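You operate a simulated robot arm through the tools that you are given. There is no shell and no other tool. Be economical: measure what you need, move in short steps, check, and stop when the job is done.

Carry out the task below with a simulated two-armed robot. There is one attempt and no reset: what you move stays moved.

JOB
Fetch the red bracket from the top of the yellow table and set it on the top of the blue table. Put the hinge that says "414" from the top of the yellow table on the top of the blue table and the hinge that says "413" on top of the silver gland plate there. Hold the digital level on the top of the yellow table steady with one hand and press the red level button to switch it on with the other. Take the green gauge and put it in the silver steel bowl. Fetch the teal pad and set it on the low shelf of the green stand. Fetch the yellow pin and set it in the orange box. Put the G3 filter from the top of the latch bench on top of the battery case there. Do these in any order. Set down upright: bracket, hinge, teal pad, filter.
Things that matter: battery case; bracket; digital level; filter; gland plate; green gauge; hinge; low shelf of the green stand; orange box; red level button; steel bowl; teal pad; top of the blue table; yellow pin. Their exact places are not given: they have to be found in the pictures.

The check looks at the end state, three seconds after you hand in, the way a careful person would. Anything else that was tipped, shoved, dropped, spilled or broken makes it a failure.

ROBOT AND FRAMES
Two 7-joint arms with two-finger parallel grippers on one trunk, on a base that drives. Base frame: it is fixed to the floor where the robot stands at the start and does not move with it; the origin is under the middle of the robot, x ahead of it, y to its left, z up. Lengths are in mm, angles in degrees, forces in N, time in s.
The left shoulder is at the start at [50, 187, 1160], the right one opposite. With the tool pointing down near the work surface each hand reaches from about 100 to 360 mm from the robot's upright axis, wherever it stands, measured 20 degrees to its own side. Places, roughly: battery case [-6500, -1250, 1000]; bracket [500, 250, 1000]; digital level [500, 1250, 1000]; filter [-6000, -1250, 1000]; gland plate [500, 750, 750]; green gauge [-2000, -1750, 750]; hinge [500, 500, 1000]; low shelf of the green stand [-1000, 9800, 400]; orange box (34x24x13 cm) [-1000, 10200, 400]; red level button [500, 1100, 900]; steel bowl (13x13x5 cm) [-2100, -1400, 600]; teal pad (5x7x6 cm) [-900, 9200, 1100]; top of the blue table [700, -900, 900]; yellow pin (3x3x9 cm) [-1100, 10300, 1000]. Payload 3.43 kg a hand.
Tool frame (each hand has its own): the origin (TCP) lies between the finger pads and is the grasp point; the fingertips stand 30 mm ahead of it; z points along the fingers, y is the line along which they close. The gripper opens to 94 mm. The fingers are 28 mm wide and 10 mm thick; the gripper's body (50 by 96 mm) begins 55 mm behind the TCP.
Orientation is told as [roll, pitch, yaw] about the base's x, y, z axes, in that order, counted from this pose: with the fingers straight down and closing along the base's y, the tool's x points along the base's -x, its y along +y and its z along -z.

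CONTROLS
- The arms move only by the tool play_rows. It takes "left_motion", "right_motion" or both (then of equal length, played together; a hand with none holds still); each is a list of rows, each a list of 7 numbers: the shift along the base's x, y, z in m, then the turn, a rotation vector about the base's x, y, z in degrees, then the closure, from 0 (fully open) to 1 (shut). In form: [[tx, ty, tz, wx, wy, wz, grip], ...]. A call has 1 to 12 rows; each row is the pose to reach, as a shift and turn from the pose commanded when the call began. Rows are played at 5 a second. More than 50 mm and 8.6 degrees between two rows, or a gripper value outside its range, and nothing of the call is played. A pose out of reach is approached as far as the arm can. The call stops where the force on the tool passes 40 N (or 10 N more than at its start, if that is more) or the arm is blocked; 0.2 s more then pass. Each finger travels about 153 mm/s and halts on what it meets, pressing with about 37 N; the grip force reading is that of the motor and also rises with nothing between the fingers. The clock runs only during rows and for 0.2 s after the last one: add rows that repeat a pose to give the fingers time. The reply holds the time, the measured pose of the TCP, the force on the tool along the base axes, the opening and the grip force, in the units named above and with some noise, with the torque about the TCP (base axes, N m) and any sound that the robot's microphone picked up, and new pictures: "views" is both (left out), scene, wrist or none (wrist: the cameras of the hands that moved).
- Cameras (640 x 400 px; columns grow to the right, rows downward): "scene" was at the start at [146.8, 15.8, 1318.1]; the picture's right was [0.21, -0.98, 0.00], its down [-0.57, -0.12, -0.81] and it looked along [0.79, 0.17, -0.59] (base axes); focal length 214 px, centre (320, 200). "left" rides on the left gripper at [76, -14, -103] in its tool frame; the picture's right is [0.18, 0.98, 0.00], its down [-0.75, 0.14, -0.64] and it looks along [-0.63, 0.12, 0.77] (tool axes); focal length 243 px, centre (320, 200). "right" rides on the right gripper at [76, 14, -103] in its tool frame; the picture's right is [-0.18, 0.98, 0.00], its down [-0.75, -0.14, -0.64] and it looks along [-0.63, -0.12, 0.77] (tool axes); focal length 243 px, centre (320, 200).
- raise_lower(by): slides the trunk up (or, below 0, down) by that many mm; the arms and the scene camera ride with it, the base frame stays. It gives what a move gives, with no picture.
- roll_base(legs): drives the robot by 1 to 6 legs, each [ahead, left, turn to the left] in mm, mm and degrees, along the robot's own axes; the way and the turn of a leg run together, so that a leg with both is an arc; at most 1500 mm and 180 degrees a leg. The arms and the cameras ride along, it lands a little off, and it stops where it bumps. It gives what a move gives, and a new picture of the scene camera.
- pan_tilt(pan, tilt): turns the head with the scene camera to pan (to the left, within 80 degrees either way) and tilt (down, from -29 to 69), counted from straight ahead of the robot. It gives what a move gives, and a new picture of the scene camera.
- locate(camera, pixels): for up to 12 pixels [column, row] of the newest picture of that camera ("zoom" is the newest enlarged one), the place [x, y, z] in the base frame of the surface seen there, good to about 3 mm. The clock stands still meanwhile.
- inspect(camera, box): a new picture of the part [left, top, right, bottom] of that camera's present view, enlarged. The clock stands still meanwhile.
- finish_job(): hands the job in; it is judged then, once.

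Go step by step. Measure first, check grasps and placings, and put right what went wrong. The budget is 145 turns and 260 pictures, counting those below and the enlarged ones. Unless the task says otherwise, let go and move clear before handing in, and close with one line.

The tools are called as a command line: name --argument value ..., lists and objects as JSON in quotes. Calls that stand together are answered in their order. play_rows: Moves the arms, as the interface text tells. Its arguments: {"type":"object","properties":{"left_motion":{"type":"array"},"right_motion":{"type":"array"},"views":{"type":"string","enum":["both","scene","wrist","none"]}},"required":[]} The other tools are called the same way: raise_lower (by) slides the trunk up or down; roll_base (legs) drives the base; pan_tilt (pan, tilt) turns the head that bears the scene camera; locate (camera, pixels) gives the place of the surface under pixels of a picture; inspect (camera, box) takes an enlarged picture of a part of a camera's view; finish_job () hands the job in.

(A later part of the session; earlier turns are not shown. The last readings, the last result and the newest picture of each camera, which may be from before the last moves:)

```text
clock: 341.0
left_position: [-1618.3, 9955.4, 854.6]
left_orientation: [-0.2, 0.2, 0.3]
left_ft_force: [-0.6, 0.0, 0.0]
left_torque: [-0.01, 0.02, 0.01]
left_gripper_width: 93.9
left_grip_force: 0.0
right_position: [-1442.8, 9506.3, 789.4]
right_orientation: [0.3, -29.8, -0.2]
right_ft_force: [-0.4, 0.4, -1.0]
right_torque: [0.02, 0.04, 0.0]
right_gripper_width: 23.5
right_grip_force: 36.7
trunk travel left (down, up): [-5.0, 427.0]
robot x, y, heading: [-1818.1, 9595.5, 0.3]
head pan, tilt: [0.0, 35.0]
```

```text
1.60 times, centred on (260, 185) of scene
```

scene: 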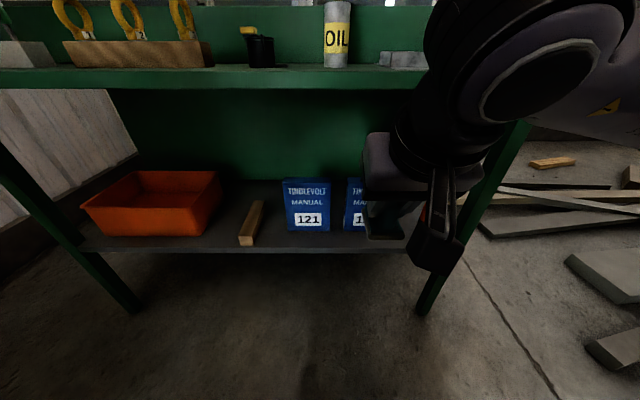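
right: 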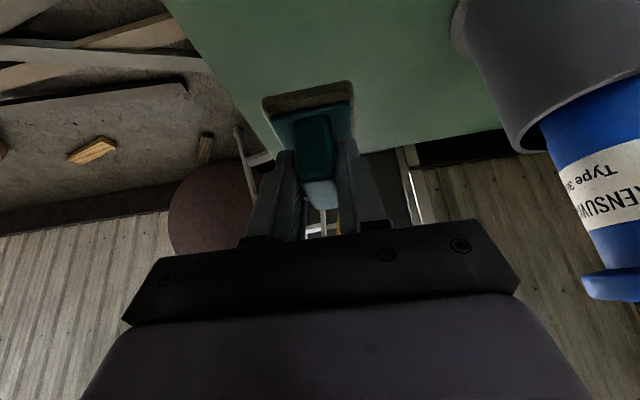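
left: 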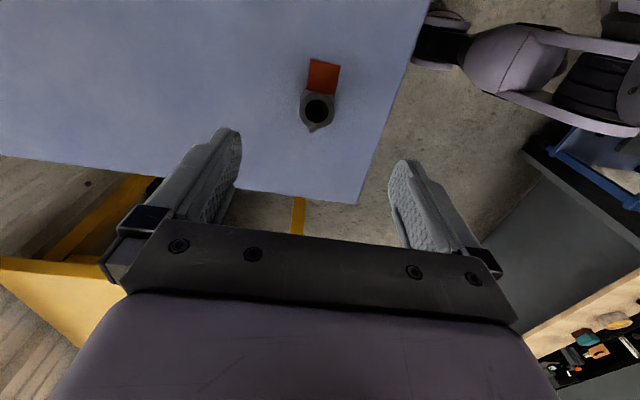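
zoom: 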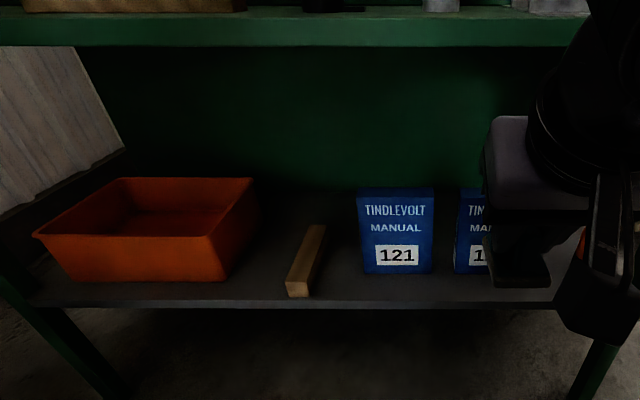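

A 110 mm gap lies between the box and the wooden piece at y≈9905 (shelf z 418, front edge x −1182). I first lower the right hand outside the stand, then shift left.

play_rows --right_motion '[[0, 0, -0.04, 0, 0, 0, 1], [0, 0, -0.08, 0, 0, 0, 1], [0, 0, -0.12, 0, 0, 0, 1], [0, 0, -0.16, 0, 0, 0, 1], [0, 0, -0.2, 0, 0, 0, 1], [0, 0, -0.24, 0, 0, 0, 1], [0, 0, -0.28, 0, 0, 0, 1], [0, 0, -0.28, 0, 0, 0, 1]]' --views "none"

roll_base --legs '[[0, 400, -0.3], [150, 0, 0]]'

play_rows --right_motion '[[0, 0, 0, 0, 0, 0, 1]]' --views "wrist"

```text
clock: 342.8
left_position: [-1620.1, 9955.1, 853.4]
left_orientation: [-0.2, 0.3, 0.3]
left_ft_force: [-0.1, 0.5, 0.8]
left_torque: [-0.04, 0.01, -0.01]
left_gripper_width: 93.9
left_grip_force: 0.1
right_position: [-1443.1, 9507.8, 508.1]
right_orientation: [0.3, -29.9, -0.2]
right_ft_force: [0.4, -0.1, -0.9]
right_torque: [0.01, 0.05, 0.0]
right_gripper_width: 23.3
right_grip_force: 37.3
trunk travel left (down, up): [-5.0, 427.0]
robot x, y, heading: [-1815.0, 9595.2, 0.4]
head pan, tilt: [0.0, 35.0]
```

```text
clock: 346.2
left_position: [-1466.2, 10347.7, 853.9]
left_orientation: [-0.2, 0.3, 0.0]
left_ft_force: [-0.2, 0.5, 0.6]
left_torque: [-0.02, -0.02, 0.04]
left_gripper_width: 94.0
left_grip_force: 0.1
right_position: [-1292.1, 9898.3, 509.5]
right_orientation: [0.3, -29.9, -0.3]
right_ft_force: [-0.3, 0.0, -0.7]
right_torque: [0.0, 0.01, -0.01]
right_gripper_width: 23.4
right_grip_force: 37.0
trunk travel left (down, up): [-5.0, 427.0]
robot x, y, heading: [-1664.6, 9987.9, 0.0]
head pan, tilt: [0.0, 35.0]
```

scene: 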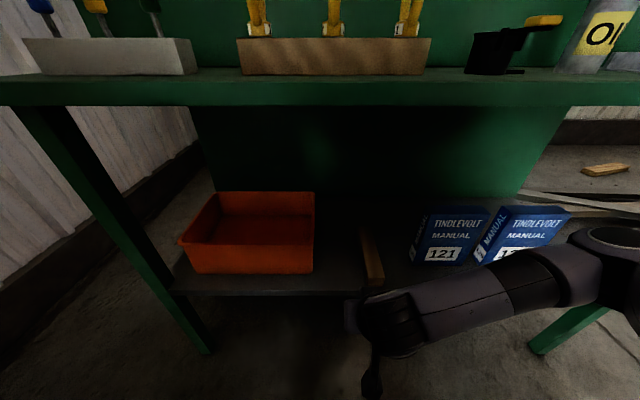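

```text
clock: 346.6
left_position: [-1466.3, 10347.6, 852.9]
left_orientation: [-0.2, 0.3, 0.1]
left_ft_force: [-1.6, 0.5, 0.3]
left_torque: [-0.04, -0.02, 0.01]
left_gripper_width: 93.9
left_grip_force: 0.0
right_position: [-1291.5, 9898.5, 508.5]
right_orientation: [0.2, -29.8, -0.4]
right_ft_force: [0.3, -0.7, -0.9]
right_torque: [0.01, 0.01, -0.01]
right_gripper_width: 23.3
right_grip_force: 37.2
trunk travel left (down, up): [-5.0, 427.0]
robot x, y, heading: [-1668.5, 9990.9, -0.2]
head pan, tilt: [0.0, 35.0]
```

right: 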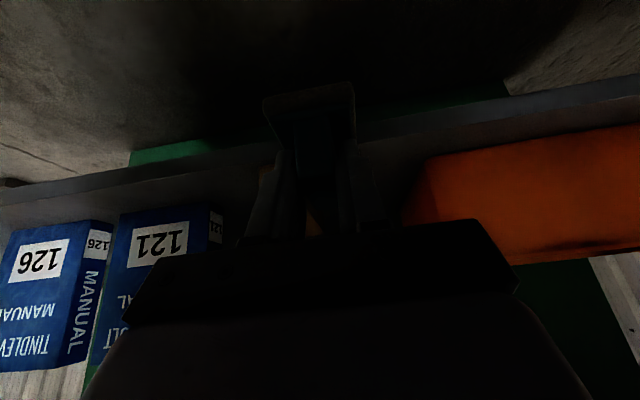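

The pad hangs 40 mm above shelf level in line with the gap. I drive 120 ahead and check.

roll_base --legs '[[120, 0, 0]]'

play_rows --right_motion '[[0.02, 0.003, 0, 0, 0, 0, 1], [0.04, 0.006, 0, 0, 0, 0, 1], [0.05, 0.007, 0, 0, 0, 0, 1], [0.05, 0.007, 0, 0, 0, 0, 1]]'

inspect --camera "right" --box '[200, 60, 460, 230]'

```text
clock: 347.9
left_position: [-1349.0, 10347.5, 854.0]
left_orientation: [-0.2, 0.4, 0.1]
left_ft_force: [-0.1, -0.2, 0.3]
left_torque: [0.02, 0.04, 0.02]
left_gripper_width: 94.2
left_grip_force: 0.1
right_position: [-1174.3, 9899.0, 510.1]
right_orientation: [0.2, -30.0, -0.5]
right_ft_force: [-0.6, -0.2, -1.9]
right_torque: [0.0, 0.0, -0.01]
right_gripper_width: 23.2
right_grip_force: 37.0
trunk travel left (down, up): [-5.0, 427.0]
robot x, y, heading: [-1548.0, 9986.4, -0.1]
head pan, tilt: [0.0, 35.0]
```

scene: 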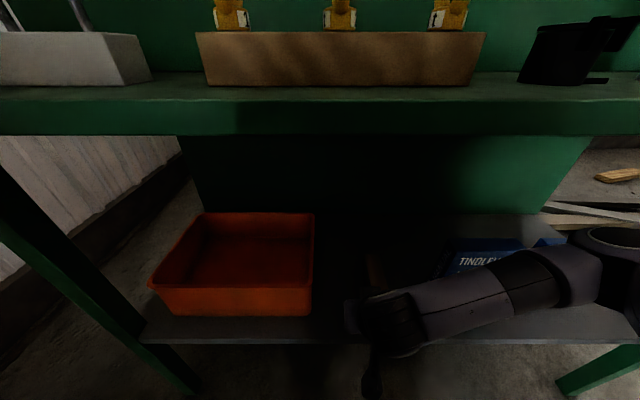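

```text
clock: 348.9
left_position: [-1348.8, 10345.8, 853.7]
left_orientation: [-0.3, 0.3, 0.1]
left_ft_force: [0.2, 0.4, -1.0]
left_torque: [-0.01, 0.03, 0.03]
left_gripper_width: 94.0
left_grip_force: 0.0
right_position: [-1123.8, 9906.4, 508.9]
right_orientation: [0.2, -29.8, -0.4]
right_ft_force: [-0.5, -0.2, -0.7]
right_torque: [-0.02, -0.02, 0.0]
right_gripper_width: 23.2
right_grip_force: 37.0
trunk travel left (down, up): [-5.0, 427.0]
robot x, y, heading: [-1549.7, 9989.9, 0.3]
head pan, tilt: [0.0, 35.0]
```

scene: 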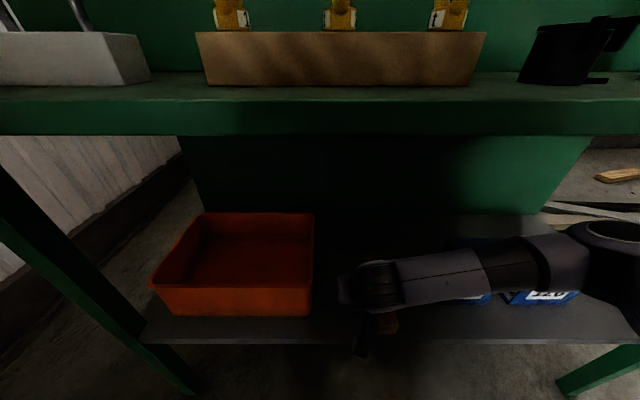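
right: 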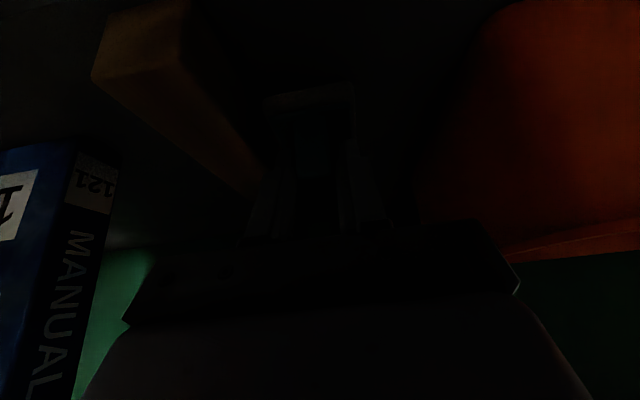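

```text
2.35 times, centred on (330, 145) of right
```

zoom: 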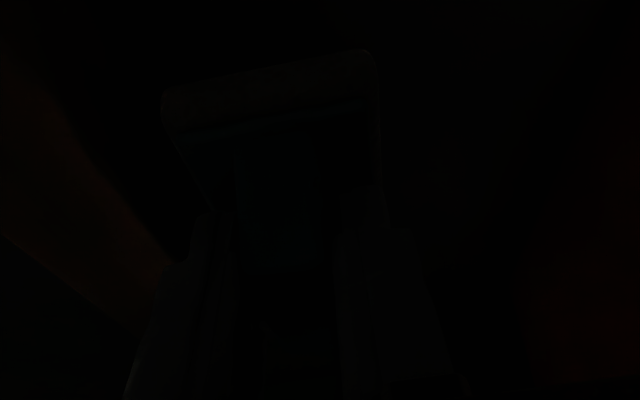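

It is dark; I measure the distances to the wooden piece and the box.

locate --camera "right" --pixels '[[190, 60], [205, 120], [250, 170], [240, 100], [430, 180], [420, 140], [370, 110], [265, 105], [355, 95], [450, 100]]'

```text
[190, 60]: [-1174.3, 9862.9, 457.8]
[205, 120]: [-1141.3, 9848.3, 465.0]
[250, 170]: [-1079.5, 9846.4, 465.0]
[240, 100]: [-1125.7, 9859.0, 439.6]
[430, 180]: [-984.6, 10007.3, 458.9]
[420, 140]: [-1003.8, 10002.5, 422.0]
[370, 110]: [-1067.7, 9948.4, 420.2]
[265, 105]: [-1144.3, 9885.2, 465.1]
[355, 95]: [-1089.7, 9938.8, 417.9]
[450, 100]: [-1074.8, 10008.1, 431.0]
```

Pad's left edge is at y 9885, wood at 9862, box at about 9970+. I shift 8 mm left and lower to the shelf.

play_rows --right_motion '[[0, 0.008, 0, 0, 0, 0, 1], [0, 0.008, -0.015, 0, 0, 0, 1], [0, 0.008, -0.03, 0, 0, 0, 1], [0, 0.008, -0.036, 0, 0, 0, 1], [0, 0.008, -0.036, 0, 0, 0, 1]]' --views "none"

play_rows --right_motion '[[0, 0, -0.001, 0, 0, 0, 1], [0, 0, -0.002, 0, 0, 0, 1], [0, 0, -0.002, 0, 0, 0, 1]]' --views "none"

```text
clock: 350.1
left_position: [-1348.9, 10346.2, 853.3]
left_orientation: [-0.2, 0.3, 0.1]
left_ft_force: [-0.1, 0.3, 0.1]
left_torque: [-0.02, 0.0, 0.02]
left_gripper_width: 93.9
left_grip_force: 0.1
right_position: [-1124.4, 9913.5, 474.7]
right_orientation: [0.3, -30.0, -0.4]
right_ft_force: [-0.3, -0.1, -0.3]
right_torque: [0.01, 0.01, -0.01]
right_gripper_width: 23.3
right_grip_force: 36.9
trunk travel left (down, up): [-5.0, 427.0]
robot x, y, heading: [-1545.3, 9985.2, 0.1]
head pan, tilt: [0.0, 35.0]
```

```text
clock: 350.9
left_position: [-1348.2, 10348.0, 854.7]
left_orientation: [-0.2, 0.4, 0.0]
left_ft_force: [0.1, 0.1, 0.4]
left_torque: [-0.01, 0.0, 0.0]
left_gripper_width: 94.2
left_grip_force: 0.1
right_position: [-1124.8, 9912.3, 472.8]
right_orientation: [0.3, -29.9, -0.4]
right_ft_force: [0.4, -0.2, -0.2]
right_torque: [0.02, -0.02, 0.0]
right_gripper_width: 23.2
right_grip_force: 36.9
trunk travel left (down, up): [-5.0, 427.0]
robot x, y, heading: [-1543.0, 9991.0, -0.1]
head pan, tilt: [0.0, 35.0]
```

play_rows --right_motion '[[0, 0, -0.001, 0, 0, 0, 1], [0, 0, -0.0015, 0, 0, 0, 1]]' --views "none"

play_rows --right_motion '[[0, 0, -0.001, 0, 0, 0, 1], [0, 0, -0.0015, 0, 0, 0, 1]]' --views "none"

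```text
clock: 351.5
left_position: [-1348.9, 10348.7, 853.7]
left_orientation: [-0.3, 0.3, 0.2]
left_ft_force: [0.9, -0.7, -0.2]
left_torque: [0.01, -0.03, -0.01]
left_gripper_width: 93.8
left_grip_force: 0.1
right_position: [-1123.4, 9914.3, 470.5]
right_orientation: [0.4, -30.0, -0.4]
right_ft_force: [-1.1, -0.7, 6.9]
right_torque: [-0.07, -0.05, 0.02]
right_gripper_width: 23.4
right_grip_force: 37.2
trunk travel left (down, up): [-5.0, 427.0]
robot x, y, heading: [-1546.7, 9990.8, 0.1]
head pan, tilt: [0.0, 35.0]
```

```text
clock: 352.1
left_position: [-1348.3, 10347.5, 852.8]
left_orientation: [-0.2, 0.2, 0.0]
left_ft_force: [0.3, -0.1, -0.5]
left_torque: [-0.01, -0.04, 0.0]
left_gripper_width: 93.8
left_grip_force: 0.1
right_position: [-1123.8, 9913.3, 470.7]
right_orientation: [0.4, -30.1, -0.5]
right_ft_force: [-3.9, -0.4, 17.6]
right_torque: [-0.04, 0.1, -0.03]
right_gripper_width: 23.3
right_grip_force: 36.5
trunk travel left (down, up): [-5.0, 427.0]
robot x, y, heading: [-1545.3, 9988.9, 0.0]
head pan, tilt: [0.0, 35.0]
```

It rests on the shelf. I open slightly, rise and draw back out.

play_rows --right_motion '[[0, 0, 0.001, 0, 0, 0, 1], [0, 0, 0.0015, 0, 0, 0, 0.75], [0, 0, 0.0015, 0, 0, 0, 0.55], [0, 0, 0.0015, 0, 0, 0, 0.5], [0, 0, 0.02, 0, 0, 0, 0.5], [0, 0, 0.05, 0, 0, 0, 0.5], [-0.03, 0, 0.055, 0, 0, 0, 0.5], [-0.07, 0, 0.055, 0, 0, 0, 0.5], [-0.11, 0, 0.055, 0, 0, 0, 0.5], [-0.15, 0, 0.055, 0, 0, 0, 0.5]]' --views "none"

roll_base --legs '[[-250, 0, 0]]'

inspect --camera "scene" --box '[120, 120, 440, 320]'

```text
clock: 354.4
left_position: [-1348.7, 10346.3, 853.4]
left_orientation: [-0.2, 0.3, 0.1]
left_ft_force: [1.0, -0.6, 1.2]
left_torque: [0.01, -0.02, -0.03]
left_gripper_width: 94.0
left_grip_force: 0.1
right_position: [-1264.3, 9908.6, 522.5]
right_orientation: [0.0, -31.1, -0.9]
right_ft_force: [3.4, -0.1, -2.3]
right_torque: [0.02, -0.16, 0.11]
right_gripper_width: 47.0
right_grip_force: 0.1
trunk travel left (down, up): [-5.0, 427.0]
robot x, y, heading: [-1548.2, 9986.4, -0.1]
head pan, tilt: [0.0, 35.0]
stopped in row 10 (right hand): the force on the tool passed its limit (the readings are from after the stop); the commanded pose is now the measured one
```

```text
clock: 356.2
left_position: [-1597.0, 10347.3, 854.2]
left_orientation: [-0.2, 0.3, 0.0]
left_ft_force: [-0.5, 0.6, -0.6]
left_torque: [0.0, -0.02, 0.0]
left_gripper_width: 94.0
left_grip_force: 0.0
right_position: [-1513.4, 9908.8, 522.2]
right_orientation: [0.0, -31.2, -1.0]
right_ft_force: [12.8, -1.3, -3.4]
right_torque: [0.05, 0.43, 0.05]
right_gripper_width: 47.4
right_grip_force: 0.0
trunk travel left (down, up): [-5.0, 427.0]
robot x, y, heading: [-1796.3, 9991.4, -0.3]
head pan, tilt: [0.0, 35.0]
```

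scene: 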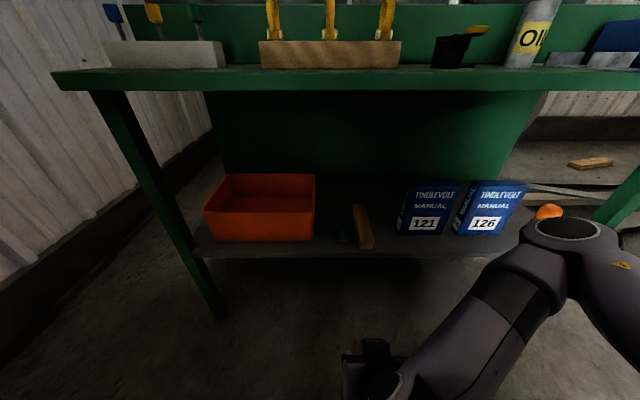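

```text
2.00 times, centred on (280, 220) of scene
```

zoom: 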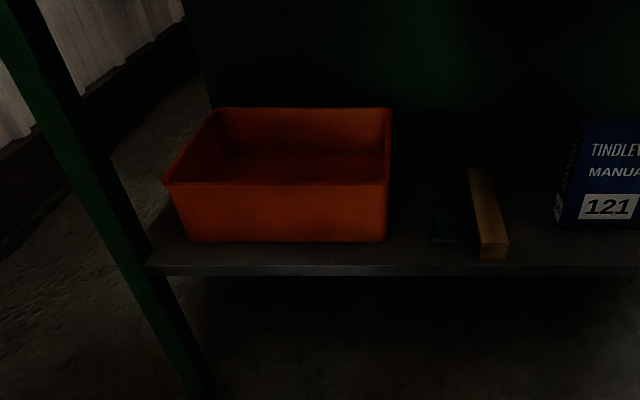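

The pad stands upright in the gap; the hand only brushed the robot's own base. I move it forward, raise the trunk, and look at the pins at the rack's left end.

play_rows --right_motion '[[0.03, 0, 0.02, 0, 0, 0, 0.3], [0.05, 0, 0.06, 0, 8, 0, 0], [0.06, 0, 0.1, 0, 16, 0, 0], [0.06, 0, 0.14, 0, 24, 0, 0], [0.06, 0, 0.18, 0, 31, 1, 0], [0.06, 0, 0.22, 0, 31, 1, 0], [0.06, 0, 0.26, 0, 31, 1, 0]]' --views "none"

raise_lower --by 370

pan_tilt --pan 20 --tilt 35

```text
clock: 357.8
left_position: [-1596.5, 10346.9, 853.4]
left_orientation: [-0.3, 0.3, 0.0]
left_ft_force: [0.4, -0.1, -0.9]
left_torque: [-0.01, -0.03, 0.04]
left_gripper_width: 93.7
left_grip_force: 0.1
right_position: [-1452.0, 9909.1, 782.4]
right_orientation: [-0.2, -0.1, 0.2]
right_ft_force: [-0.3, -0.6, -0.6]
right_torque: [-0.01, 0.01, 0.0]
right_gripper_width: 94.1
right_grip_force: 0.0
trunk travel left (down, up): [-5.0, 427.0]
robot x, y, heading: [-1797.3, 9989.6, -0.2]
head pan, tilt: [0.0, 35.0]
```

```text
clock: 361.4
left_position: [-1597.2, 10346.2, 1222.0]
left_orientation: [-0.2, 0.3, 0.0]
left_ft_force: [0.9, 0.1, -0.6]
left_torque: [-0.02, 0.02, 0.03]
left_gripper_width: 93.9
left_grip_force: 0.1
right_position: [-1453.1, 9908.5, 1153.6]
right_orientation: [-0.2, -0.1, 0.1]
right_ft_force: [1.0, -0.7, 0.2]
right_torque: [0.0, -0.03, 0.03]
right_gripper_width: 93.8
right_grip_force: 0.0
trunk travel left (down, up): [-375.0, 57.0]
robot x, y, heading: [-1795.6, 9988.6, -0.3]
head pan, tilt: [0.0, 35.0]
```

```text
clock: 362.2
left_position: [-1596.2, 10345.8, 1223.1]
left_orientation: [-0.2, 0.3, 0.1]
left_ft_force: [-0.5, 0.4, 0.9]
left_torque: [0.02, -0.01, 0.01]
left_gripper_width: 93.8
left_grip_force: 0.2
right_position: [-1451.1, 9908.8, 1152.9]
right_orientation: [-0.2, -0.2, 0.1]
right_ft_force: [0.5, -0.9, 0.3]
right_torque: [-0.04, -0.02, 0.01]
right_gripper_width: 94.0
right_grip_force: 0.1
trunk travel left (down, up): [-375.0, 57.0]
robot x, y, heading: [-1794.8, 9984.7, -0.1]
head pan, tilt: [20.0, 35.0]
```

scene: 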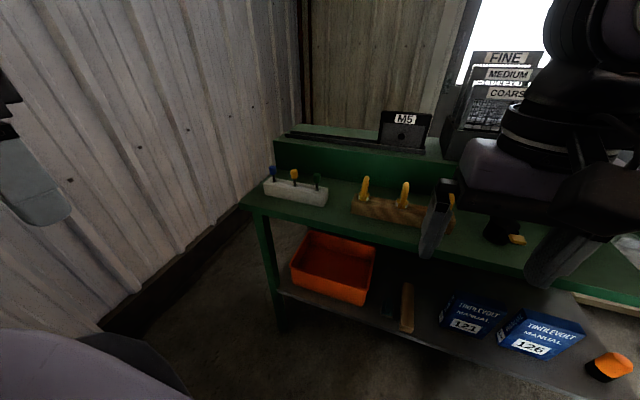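

inspect --camera "scene" --box '[240, 150, 360, 225]'

locate --camera "zoom" --pixels '[[175, 105], [290, 130], [415, 145], [285, 165], [290, 180], [130, 210], [400, 290], [230, 200], [290, 115]]'

locate --camera "scene" --pixels '[[295, 262], [370, 300], [312, 232], [375, 250], [340, 260], [330, 275], [335, 245], [295, 174], [366, 180], [355, 265]]'

```text
5.33 times, centred on (300, 188) of scene
```

zoom: 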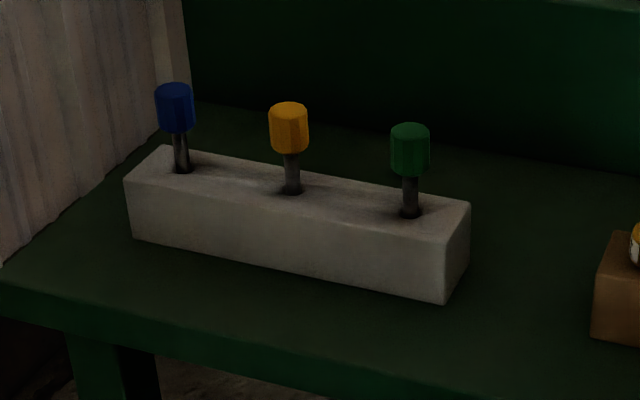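

```text
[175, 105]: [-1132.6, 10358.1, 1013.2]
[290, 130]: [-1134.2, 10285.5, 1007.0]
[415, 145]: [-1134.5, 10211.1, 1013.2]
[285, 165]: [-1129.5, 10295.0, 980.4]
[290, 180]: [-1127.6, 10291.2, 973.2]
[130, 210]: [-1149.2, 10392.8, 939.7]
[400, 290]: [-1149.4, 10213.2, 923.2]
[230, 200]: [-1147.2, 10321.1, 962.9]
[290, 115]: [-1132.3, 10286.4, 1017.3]
```

```text
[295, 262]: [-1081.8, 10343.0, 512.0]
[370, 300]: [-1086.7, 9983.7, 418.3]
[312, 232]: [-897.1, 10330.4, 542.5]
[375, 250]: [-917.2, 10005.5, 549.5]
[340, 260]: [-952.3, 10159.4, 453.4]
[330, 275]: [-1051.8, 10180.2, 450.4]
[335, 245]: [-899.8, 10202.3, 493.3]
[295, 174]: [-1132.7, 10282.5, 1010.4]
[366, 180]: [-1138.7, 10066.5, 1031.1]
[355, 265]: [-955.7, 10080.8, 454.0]
```

The yellow pin's head is at (−1130,10287), z 990–1020, in a block with top z≈970. The orange box spans x −1085…−895, y 9985…10345, rim z≈548, floor 453. I drive in front of it.

roll_base --legs '[[0, 305, 0], [250, 0, 0]]'

play_rows --right_motion '[[0.01, 0.02, 0.01, 0, -7.5, 0, 0], [0.02, 0.04, 0.01, 0, -15, 0, 0], [0.04, 0.06, 0.0, 0, -22.5, 0, 0.2], [0.05, 0.07, -0.02, 0, -30, 0, 0.4], [0.05, 0.07, -0.05, 0, -30, 0, 0.4], [0.05, 0.07, -0.08, 0, -30, 0, 0.4], [0.05, 0.07, -0.08, 0, -30, 0, 0.4]]'

```text
clock: 365.6
left_position: [-1351.0, 10649.8, 1222.7]
left_orientation: [-0.2, 0.2, -0.4]
left_ft_force: [0.9, 0.4, 0.4]
left_torque: [-0.02, 0.02, -0.01]
left_gripper_width: 93.8
left_grip_force: 0.2
right_position: [-1209.3, 10210.3, 1153.4]
right_orientation: [-0.2, -0.2, -0.3]
right_ft_force: [-0.4, -0.1, 0.5]
right_torque: [0.01, -0.02, -0.02]
right_gripper_width: 94.0
right_grip_force: 0.0
trunk travel left (down, up): [-375.0, 57.0]
robot x, y, heading: [-1551.7, 10290.9, -0.5]
head pan, tilt: [20.0, 35.0]
```

scene: 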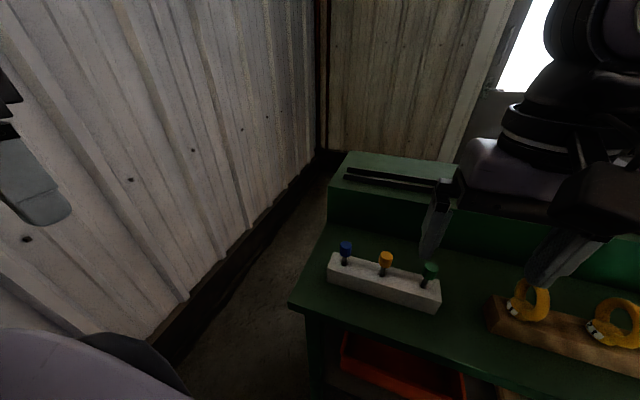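

```text
clock: 367.2
left_position: [-1351.6, 10647.0, 1223.4]
left_orientation: [-0.2, 0.3, -0.4]
left_ft_force: [0.7, -0.4, -0.4]
left_torque: [0.0, 0.01, 0.01]
left_gripper_width: 94.0
left_grip_force: 0.1
right_position: [-1160.2, 10279.9, 1072.7]
right_orientation: [0.0, -30.1, -0.3]
right_ft_force: [-0.4, 0.1, -0.5]
right_torque: [-0.03, -0.02, 0.0]
right_gripper_width: 56.2
right_grip_force: 0.1
trunk travel left (down, up): [-375.0, 57.0]
robot x, y, heading: [-1554.5, 10291.1, -0.4]
head pan, tilt: [20.0, 35.0]
```

scene: 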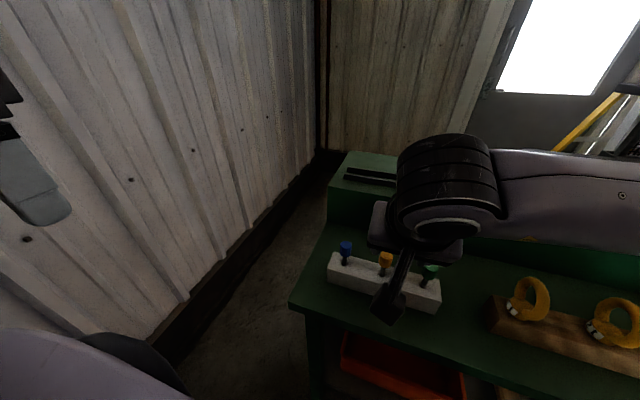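
right: 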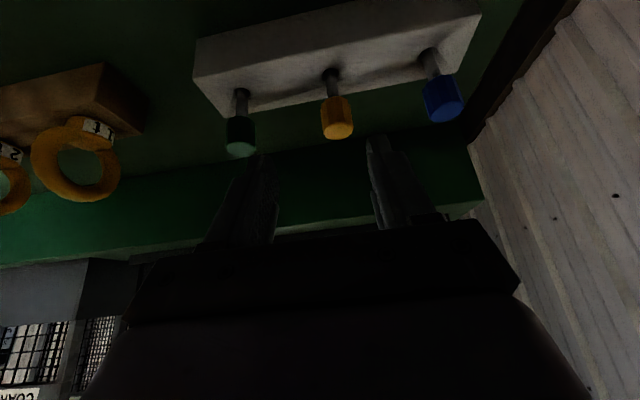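

locate --camera "right" --pixels '[[325, 128], [352, 128], [338, 132], [337, 110], [332, 75], [322, 105], [350, 105], [240, 150], [445, 110], [340, 80]]'

inspect --camera "right" --box '[200, 40, 480, 215]'

```text
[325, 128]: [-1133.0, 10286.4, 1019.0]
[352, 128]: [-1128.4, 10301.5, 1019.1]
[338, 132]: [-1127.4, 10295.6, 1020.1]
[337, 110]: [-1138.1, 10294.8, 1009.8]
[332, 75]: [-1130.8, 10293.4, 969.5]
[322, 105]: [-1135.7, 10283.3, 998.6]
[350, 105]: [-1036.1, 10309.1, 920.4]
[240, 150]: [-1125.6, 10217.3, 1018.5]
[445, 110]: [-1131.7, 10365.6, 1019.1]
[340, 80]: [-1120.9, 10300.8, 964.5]
```

```text
2.29 times, centred on (340, 128) of right
```

zoom: 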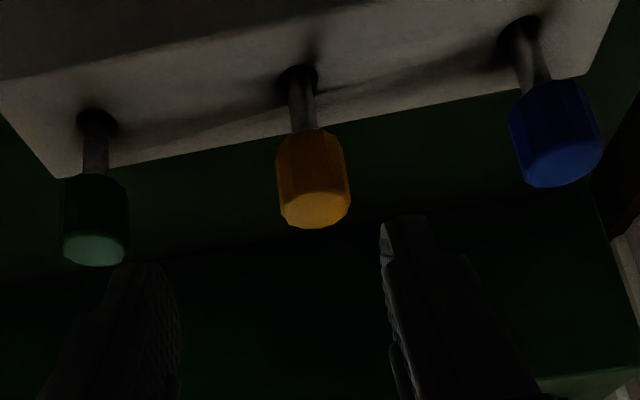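

Pin head centre (−1128,10293), z 995–1020. I come down around it, close and pull it straight up.

play_rows --right_motion '[[0.027, 0.0135, 0, 0, 0, 0, 0.4], [0.027, 0.0135, -0.03, 0, 0, 0, 0.4], [0.027, 0.0135, -0.055, 0, 0, 0, 0.4], [0.027, 0.0135, -0.062, 0, 0, 0, 0.4], [0.027, 0.0135, -0.062, 0, 0, 0, 0.7], [0.027, 0.0135, -0.062, 0, 0, 0, 1], [0.027, 0.0135, -0.062, 0, 0, 0, 1], [0.027, 0.0135, -0.05, 0, 0, 0, 1], [0.027, 0.0135, -0.02, 0, 0, 0, 1], [0.027, 0.0135, 0.02, 0, 0, 0, 1], [0.027, 0.0135, 0.06, 0, 0, 0, 1]]'

```text
clock: 369.6
left_position: [-1351.0, 10648.7, 1223.5]
left_orientation: [-0.2, 0.3, -0.4]
left_ft_force: [-0.2, 0.0, -0.5]
left_torque: [-0.01, 0.04, -0.04]
left_gripper_width: 94.2
left_grip_force: 0.0
right_position: [-1136.4, 10294.6, 1130.9]
right_orientation: [-0.2, -30.1, -0.3]
right_ft_force: [0.4, -0.7, -0.3]
right_torque: [0.0, 0.0, 0.0]
right_gripper_width: 24.0
right_grip_force: 37.3
trunk travel left (down, up): [-375.0, 57.0]
robot x, y, heading: [-1555.2, 10288.3, -0.5]
head pan, tilt: [20.0, 35.0]
```

scene: 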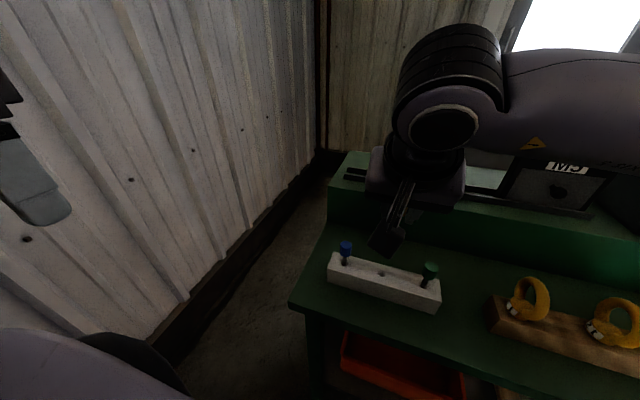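
right: 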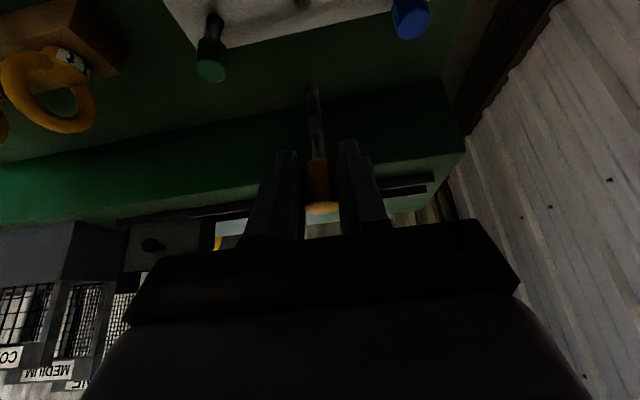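

The pin is out of its hole, firmly held. I back off, shift 100 right, lower the trunk, and pitch the hand to −60° outside the stand.

roll_base --legs '[[-300, 0, 0.5], [0, -100, 0]]'

raise_lower --by -370

play_rows --right_motion '[[0, 0, -0.02, 0, -7.5, 0, 1], [0, 0, -0.05, 0, -15, 0, 1], [0, 0, -0.08, 0, -22.5, 0, 1], [0, 0, -0.11, 0, -30, 0, 1], [0, 0, -0.12, 0, -30, 0, 1]]'

pan_tilt --pan 0 --tilt 35

```text
clock: 372.5
left_position: [-1666.7, 10549.4, 1223.4]
left_orientation: [-0.2, 0.2, 0.2]
left_ft_force: [-0.3, -0.8, -0.3]
left_torque: [0.01, 0.01, -0.02]
left_gripper_width: 93.8
left_grip_force: 0.1
right_position: [-1448.6, 10198.4, 1131.8]
right_orientation: [-0.1, -30.2, 0.3]
right_ft_force: [0.3, 0.0, 0.3]
right_torque: [0.04, 0.0, -0.02]
right_gripper_width: 23.9
right_grip_force: 37.0
trunk travel left (down, up): [-375.0, 57.0]
robot x, y, heading: [-1868.2, 10190.9, 0.1]
head pan, tilt: [20.0, 35.0]
```

scene: 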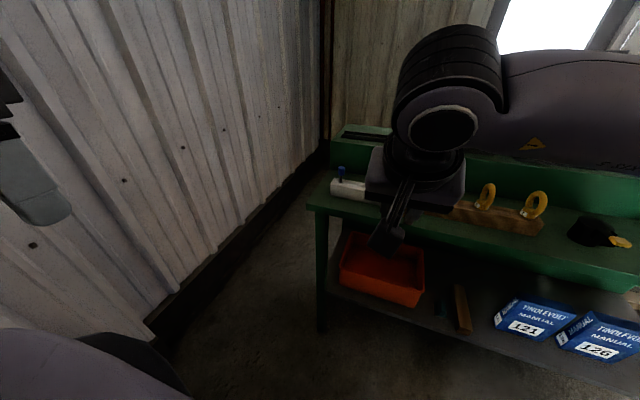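

```text
clock: 376.1
left_position: [-1669.0, 10550.6, 853.4]
left_orientation: [-0.2, 0.4, 0.2]
left_ft_force: [0.2, -0.4, -0.3]
left_torque: [0.0, 0.0, 0.02]
left_gripper_width: 93.9
left_grip_force: 0.0
right_position: [-1448.0, 10198.6, 761.0]
right_orientation: [0.0, -30.1, 0.5]
right_ft_force: [0.9, 0.6, -0.4]
right_torque: [-0.02, 0.0, 0.0]
right_gripper_width: 24.1
right_grip_force: 36.6
trunk travel left (down, up): [-5.0, 427.0]
robot x, y, heading: [-1865.8, 10188.7, 0.5]
head pan, tilt: [20.0, 35.0]
```

```text
clock: 377.3
left_position: [-1668.1, 10551.4, 853.7]
left_orientation: [-0.2, 0.3, 0.3]
left_ft_force: [0.4, 0.6, -0.3]
left_torque: [-0.06, 0.01, 0.0]
left_gripper_width: 94.0
left_grip_force: 0.1
right_position: [-1447.5, 10199.6, 640.4]
right_orientation: [-0.4, -60.1, 0.6]
right_ft_force: [-0.1, 0.2, -0.1]
right_torque: [0.04, -0.05, -0.01]
right_gripper_width: 23.8
right_grip_force: 36.7
trunk travel left (down, up): [-5.0, 427.0]
robot x, y, heading: [-1866.9, 10190.2, 0.4]
head pan, tilt: [20.0, 35.0]
```

scene: 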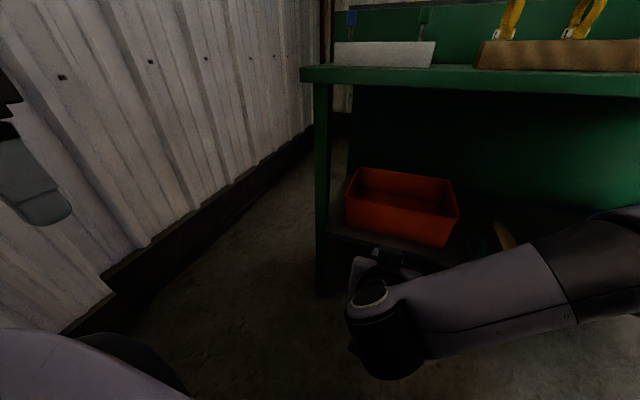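
right: 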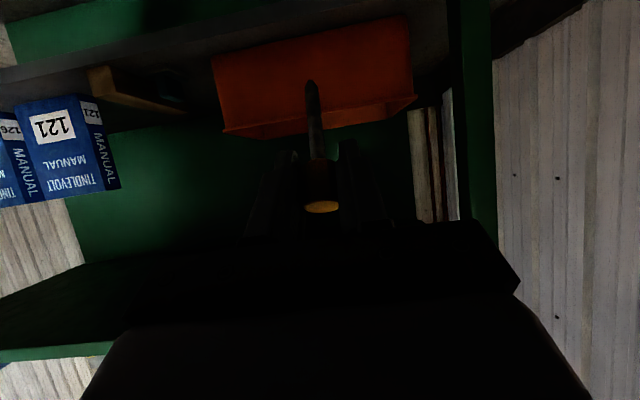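

```text
clock: 378.1
left_position: [-1668.4, 10551.2, 852.4]
left_orientation: [-0.2, 0.3, 0.3]
left_ft_force: [0.4, 0.8, 0.5]
left_torque: [-0.02, -0.04, 0.02]
left_gripper_width: 94.1
left_grip_force: 0.0
right_position: [-1448.1, 10199.2, 639.7]
right_orientation: [-0.3, -60.1, 0.7]
right_ft_force: [0.3, -0.4, -0.7]
right_torque: [-0.02, 0.0, 0.01]
right_gripper_width: 23.7
right_grip_force: 37.1
trunk travel left (down, up): [-5.0, 427.0]
robot x, y, heading: [-1865.2, 10189.6, 0.2]
head pan, tilt: [0.0, 35.0]
```

scene: 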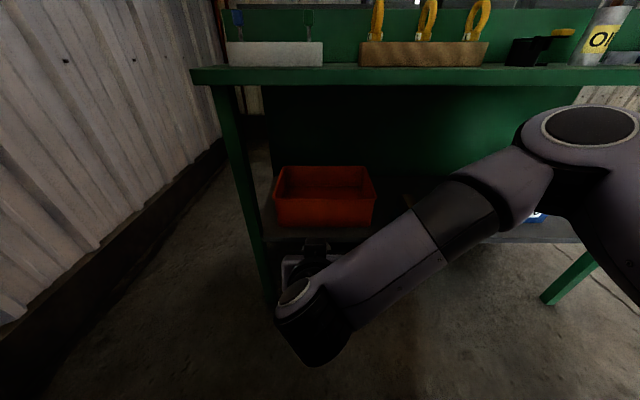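

I check how close the right elbow and forearm would come to the stand top when driving in.

locate --camera "scene" --pixels '[[590, 125], [530, 130], [545, 185], [460, 190], [390, 240], [300, 290], [320, 345], [325, 205], [285, 175], [365, 175]]'

```text
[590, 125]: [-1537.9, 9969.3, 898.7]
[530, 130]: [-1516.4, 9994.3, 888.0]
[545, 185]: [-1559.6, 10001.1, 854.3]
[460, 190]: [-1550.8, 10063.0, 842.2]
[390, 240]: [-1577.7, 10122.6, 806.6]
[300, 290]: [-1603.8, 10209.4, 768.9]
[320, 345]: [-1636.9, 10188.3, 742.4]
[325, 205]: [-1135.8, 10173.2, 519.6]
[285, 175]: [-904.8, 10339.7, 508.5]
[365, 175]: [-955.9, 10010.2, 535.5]
```

If I drove close the elbow would meet the stand's top edge; instead I stay back (x≈−1720) and extend the arm under it.

roll_base --legs '[[145, 0, 0]]'

play_rows --right_motion '[[0.03, 0, 0.0, 0, 0, 0, 1], [0.06, 0, 0.0, 0, 0, 0, 1], [0.09, 0, 0.0, 0, 0, 0, 1], [0.12, 0, 0, 0, 0, 0, 1], [0.15, 0, 0, 0, 0, 0, 1], [0.15, 0, 0, 0, 0, 0, 1]]'

locate --camera "scene" --pixels '[[590, 125], [530, 130], [545, 185], [460, 190], [390, 240], [300, 260]]'

```text
clock: 379.5
left_position: [-1525.1, 10549.9, 853.4]
left_orientation: [-0.3, 0.3, 0.2]
left_ft_force: [-0.5, 0.1, 0.2]
left_torque: [0.01, -0.01, 0.02]
left_gripper_width: 94.1
left_grip_force: 0.0
right_position: [-1302.5, 10198.2, 639.8]
right_orientation: [-0.3, -60.1, 0.4]
right_ft_force: [0.5, -0.1, -0.6]
right_torque: [0.03, 0.01, -0.01]
right_gripper_width: 24.0
right_grip_force: 37.4
trunk travel left (down, up): [-5.0, 427.0]
robot x, y, heading: [-1722.2, 10190.4, -0.0]
head pan, tilt: [0.0, 35.0]
```

scene: 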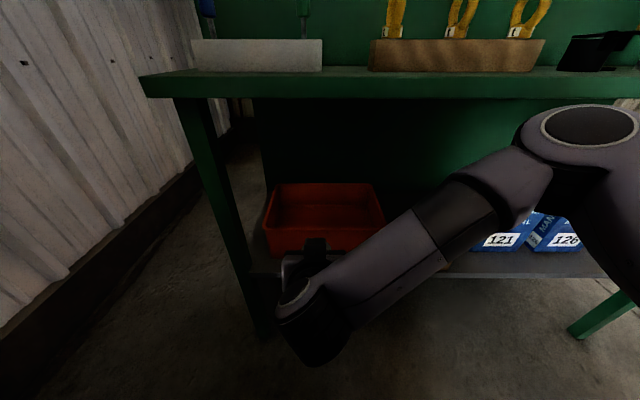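

```text
clock: 380.9
left_position: [-1523.2, 10550.6, 853.6]
left_orientation: [-0.1, 0.3, 0.0]
left_ft_force: [-0.5, -0.2, -0.7]
left_torque: [0.02, -0.01, -0.01]
left_gripper_width: 94.2
left_grip_force: 0.0
right_position: [-1155.1, 10198.2, 639.3]
right_orientation: [-0.4, -60.1, 0.7]
right_ft_force: [0.1, -0.6, -0.3]
right_torque: [-0.01, 0.01, 0.0]
right_gripper_width: 24.1
right_grip_force: 37.4
trunk travel left (down, up): [-5.0, 427.0]
robot x, y, heading: [-1722.7, 10192.5, 0.1]
head pan, tilt: [0.0, 35.0]
```

scene: 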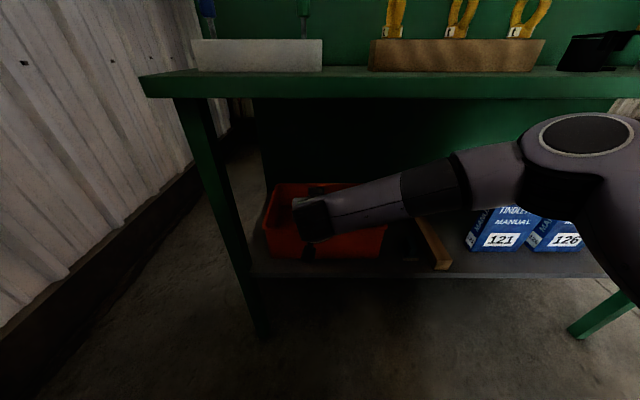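
right: 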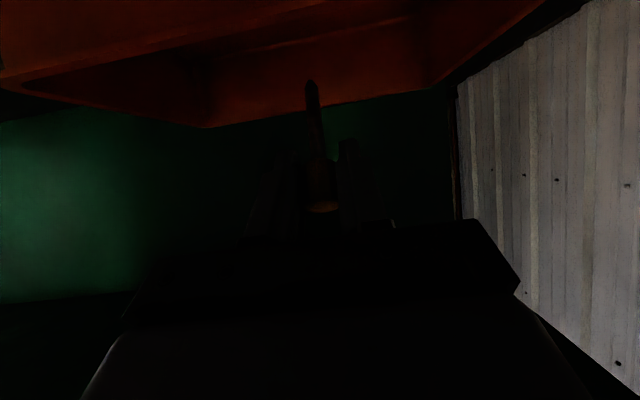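

```text
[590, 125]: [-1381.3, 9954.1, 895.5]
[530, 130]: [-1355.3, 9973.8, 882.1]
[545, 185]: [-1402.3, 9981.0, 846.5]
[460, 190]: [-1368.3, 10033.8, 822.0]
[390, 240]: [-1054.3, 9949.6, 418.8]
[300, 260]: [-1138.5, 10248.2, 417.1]
```

The elbow is 140 mm clear. I check the wrist height under the top and go on.

locate --camera "scene" --pixels '[[310, 205], [380, 190], [430, 170], [330, 190], [285, 200], [350, 255]]'

play_rows --right_motion '[[0.03, 0, 0.0, 0, 0, 0, 1], [0.06, 0, 0.0, 0, 0, 0, 1], [0.09, 0, 0.0, 0, 0, 0, 1], [0.12, 0, 0, 0, 0, 0, 1], [0.13, 0, 0, 0, 0, 0, 1]]'

```text
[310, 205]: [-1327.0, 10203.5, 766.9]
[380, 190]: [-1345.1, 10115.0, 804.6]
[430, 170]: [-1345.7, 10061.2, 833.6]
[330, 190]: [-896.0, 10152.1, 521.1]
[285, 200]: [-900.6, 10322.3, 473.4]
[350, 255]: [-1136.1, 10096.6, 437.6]
```

```text
clock: 382.1
left_position: [-1523.8, 10550.2, 853.2]
left_orientation: [-0.1, 0.4, 0.1]
left_ft_force: [0.0, -0.3, 0.6]
left_torque: [0.01, -0.01, -0.01]
left_gripper_width: 93.8
left_grip_force: 0.1
right_position: [-1021.8, 10200.6, 639.6]
right_orientation: [-0.3, -60.0, 0.6]
right_ft_force: [0.0, 0.2, 0.4]
right_torque: [0.03, 0.01, 0.01]
right_gripper_width: 24.2
right_grip_force: 36.7
trunk travel left (down, up): [-5.0, 427.0]
robot x, y, heading: [-1726.4, 10190.6, -0.0]
head pan, tilt: [0.0, 35.0]
```

scene: 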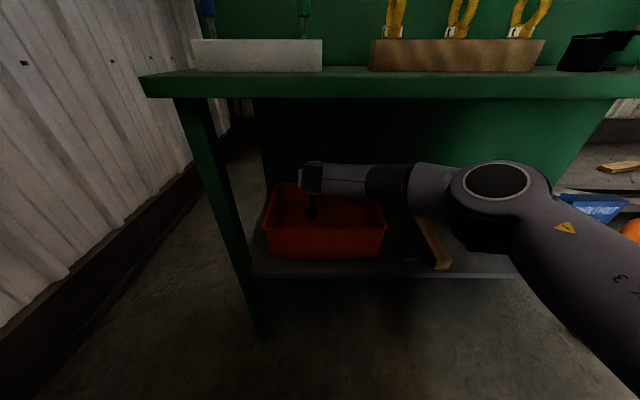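
right: 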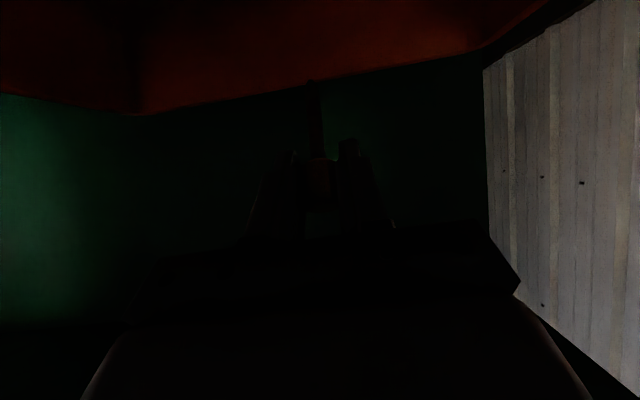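

The pin points into the box. I lower to z≈555 and check for contact.

play_rows --right_motion '[[0, 0, -0.03, 0, 0, 0, 1], [0, 0, -0.06, 0, 0, 0, 1], [0, 0, -0.075, 0, 0, 0, 1], [0, 0, -0.084, 0, 0, 0, 1], [0, 0, -0.084, 0, 0, 0, 1]]'

locate --camera "scene" --pixels '[[320, 215], [330, 210], [310, 195], [300, 215], [350, 215]]'

inspect --camera "scene" --box '[240, 150, 420, 280]'

```text
clock: 383.3
left_position: [-1522.6, 10551.9, 852.9]
left_orientation: [-0.2, 0.4, 0.0]
left_ft_force: [0.0, 0.1, 0.0]
left_torque: [-0.02, 0.02, -0.04]
left_gripper_width: 94.0
left_grip_force: 0.1
right_position: [-1024.7, 10199.2, 555.9]
right_orientation: [-0.4, -60.0, 0.5]
right_ft_force: [1.1, 0.8, -0.8]
right_torque: [0.0, -0.01, 0.05]
right_gripper_width: 23.9
right_grip_force: 36.9
trunk travel left (down, up): [-5.0, 427.0]
robot x, y, heading: [-1719.8, 10191.1, 0.1]
head pan, tilt: [0.0, 35.0]
```

scene: 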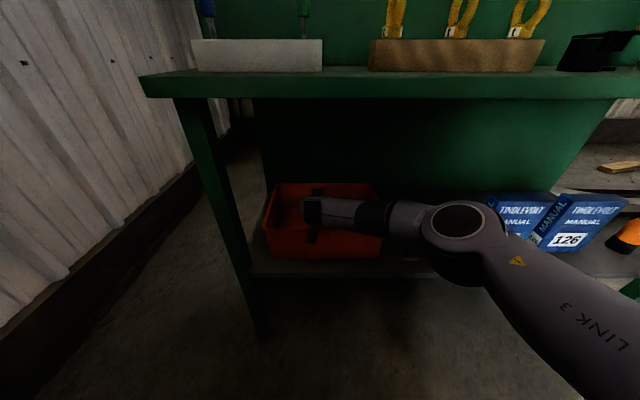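
right: 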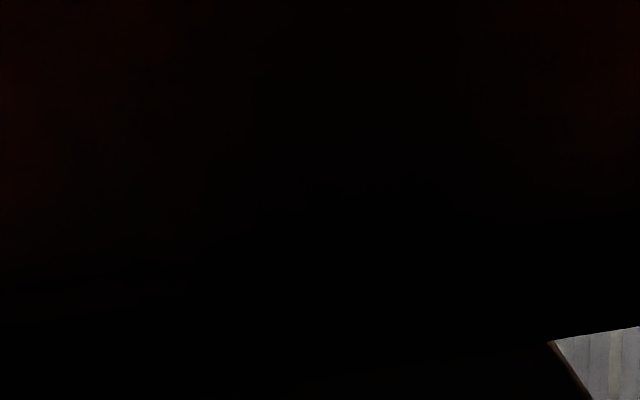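

```text
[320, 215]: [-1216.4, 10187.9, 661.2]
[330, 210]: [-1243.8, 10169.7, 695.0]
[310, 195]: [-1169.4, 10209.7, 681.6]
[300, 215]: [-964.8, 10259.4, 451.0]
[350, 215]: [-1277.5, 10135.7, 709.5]
```

```text
3.08 times, centred on (330, 215) of scene
```

zoom: 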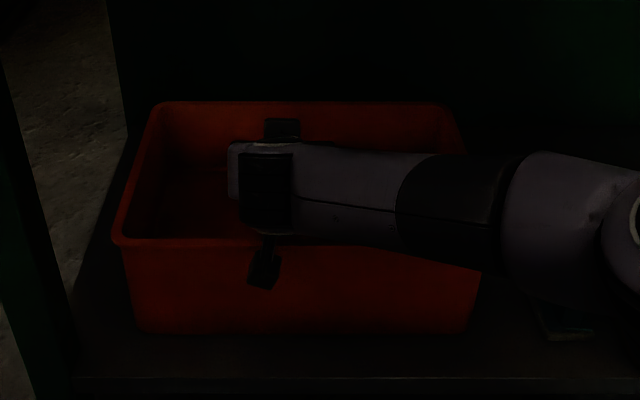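

No contact; the pin is well inside the box with its lower end some 30 mm above the floor. I release it, then withdraw up and out.

play_rows --right_motion '[[0, 0, -0.003, 0, 0, 0, 1], [0, 0, -0.003, 0, 0, 0, 0.8], [0, 0, -0.003, 0, 0, 0, 0.55], [0, 0, -0.003, 0, 0, 0, 0.5], [0, 0, -0.003, 0, 0, 0, 0.5], [0, 0, 0.03, 0, 0, 0, 0.5], [0, 0, 0.07, 0, 0, 0, 0.5], [-0.03, 0, 0.085, 0, 0, 0, 0.5], [-0.07, 0, 0.085, 0, 0, 0, 0.5], [-0.11, 0, 0.085, 0, 0, 0, 0.5], [-0.15, 0, 0.085, 0, 0, 0, 0.5], [-0.19, 0, 0.085, 0, 0, 0, 0.5]]' --views "none"

roll_base --legs '[[-250, 0, 0]]'

inspect --camera "right" --box '[160, 0, 480, 200]'

```text
clock: 385.9
left_position: [-1523.0, 10551.7, 853.3]
left_orientation: [-0.2, 0.3, 0.1]
left_ft_force: [0.0, 0.8, 0.5]
left_torque: [0.01, 0.02, -0.02]
left_gripper_width: 94.0
left_grip_force: 0.1
right_position: [-1213.0, 10198.7, 645.5]
right_orientation: [-0.4, -60.1, 0.5]
right_ft_force: [-0.2, -0.2, 0.4]
right_torque: [-0.01, 0.0, 0.0]
right_gripper_width: 47.1
right_grip_force: 0.1
trunk travel left (down, up): [-5.0, 427.0]
robot x, y, heading: [-1721.6, 10192.3, 0.3]
head pan, tilt: [0.0, 35.0]
```

```text
clock: 387.7
left_position: [-1778.6, 10549.9, 853.3]
left_orientation: [-0.2, 0.4, 0.3]
left_ft_force: [0.4, 0.4, 0.4]
left_torque: [0.03, -0.01, -0.02]
left_gripper_width: 93.7
left_grip_force: 0.0
right_position: [-1466.9, 10198.4, 644.6]
right_orientation: [-0.4, -60.1, 0.5]
right_ft_force: [0.3, -0.8, 0.7]
right_torque: [0.0, 0.02, -0.02]
right_gripper_width: 47.1
right_grip_force: 0.0
trunk travel left (down, up): [-5.0, 427.0]
robot x, y, heading: [-1979.3, 10190.0, 0.3]
head pan, tilt: [0.0, 35.0]
```

scene: 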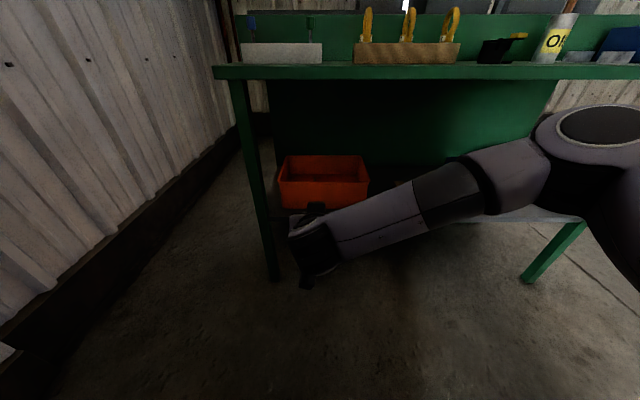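

```text
2.00 times, centred on (320, 100) of right
```

zoom: 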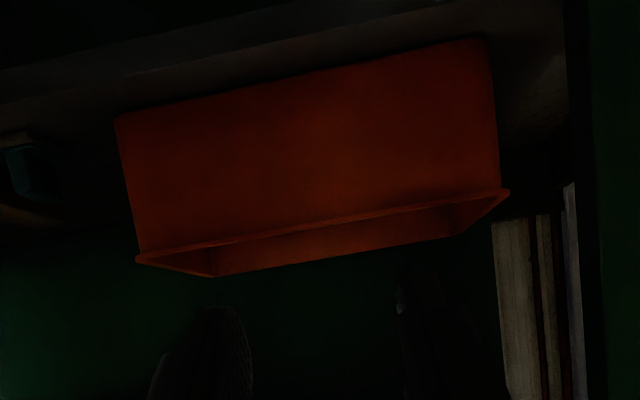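

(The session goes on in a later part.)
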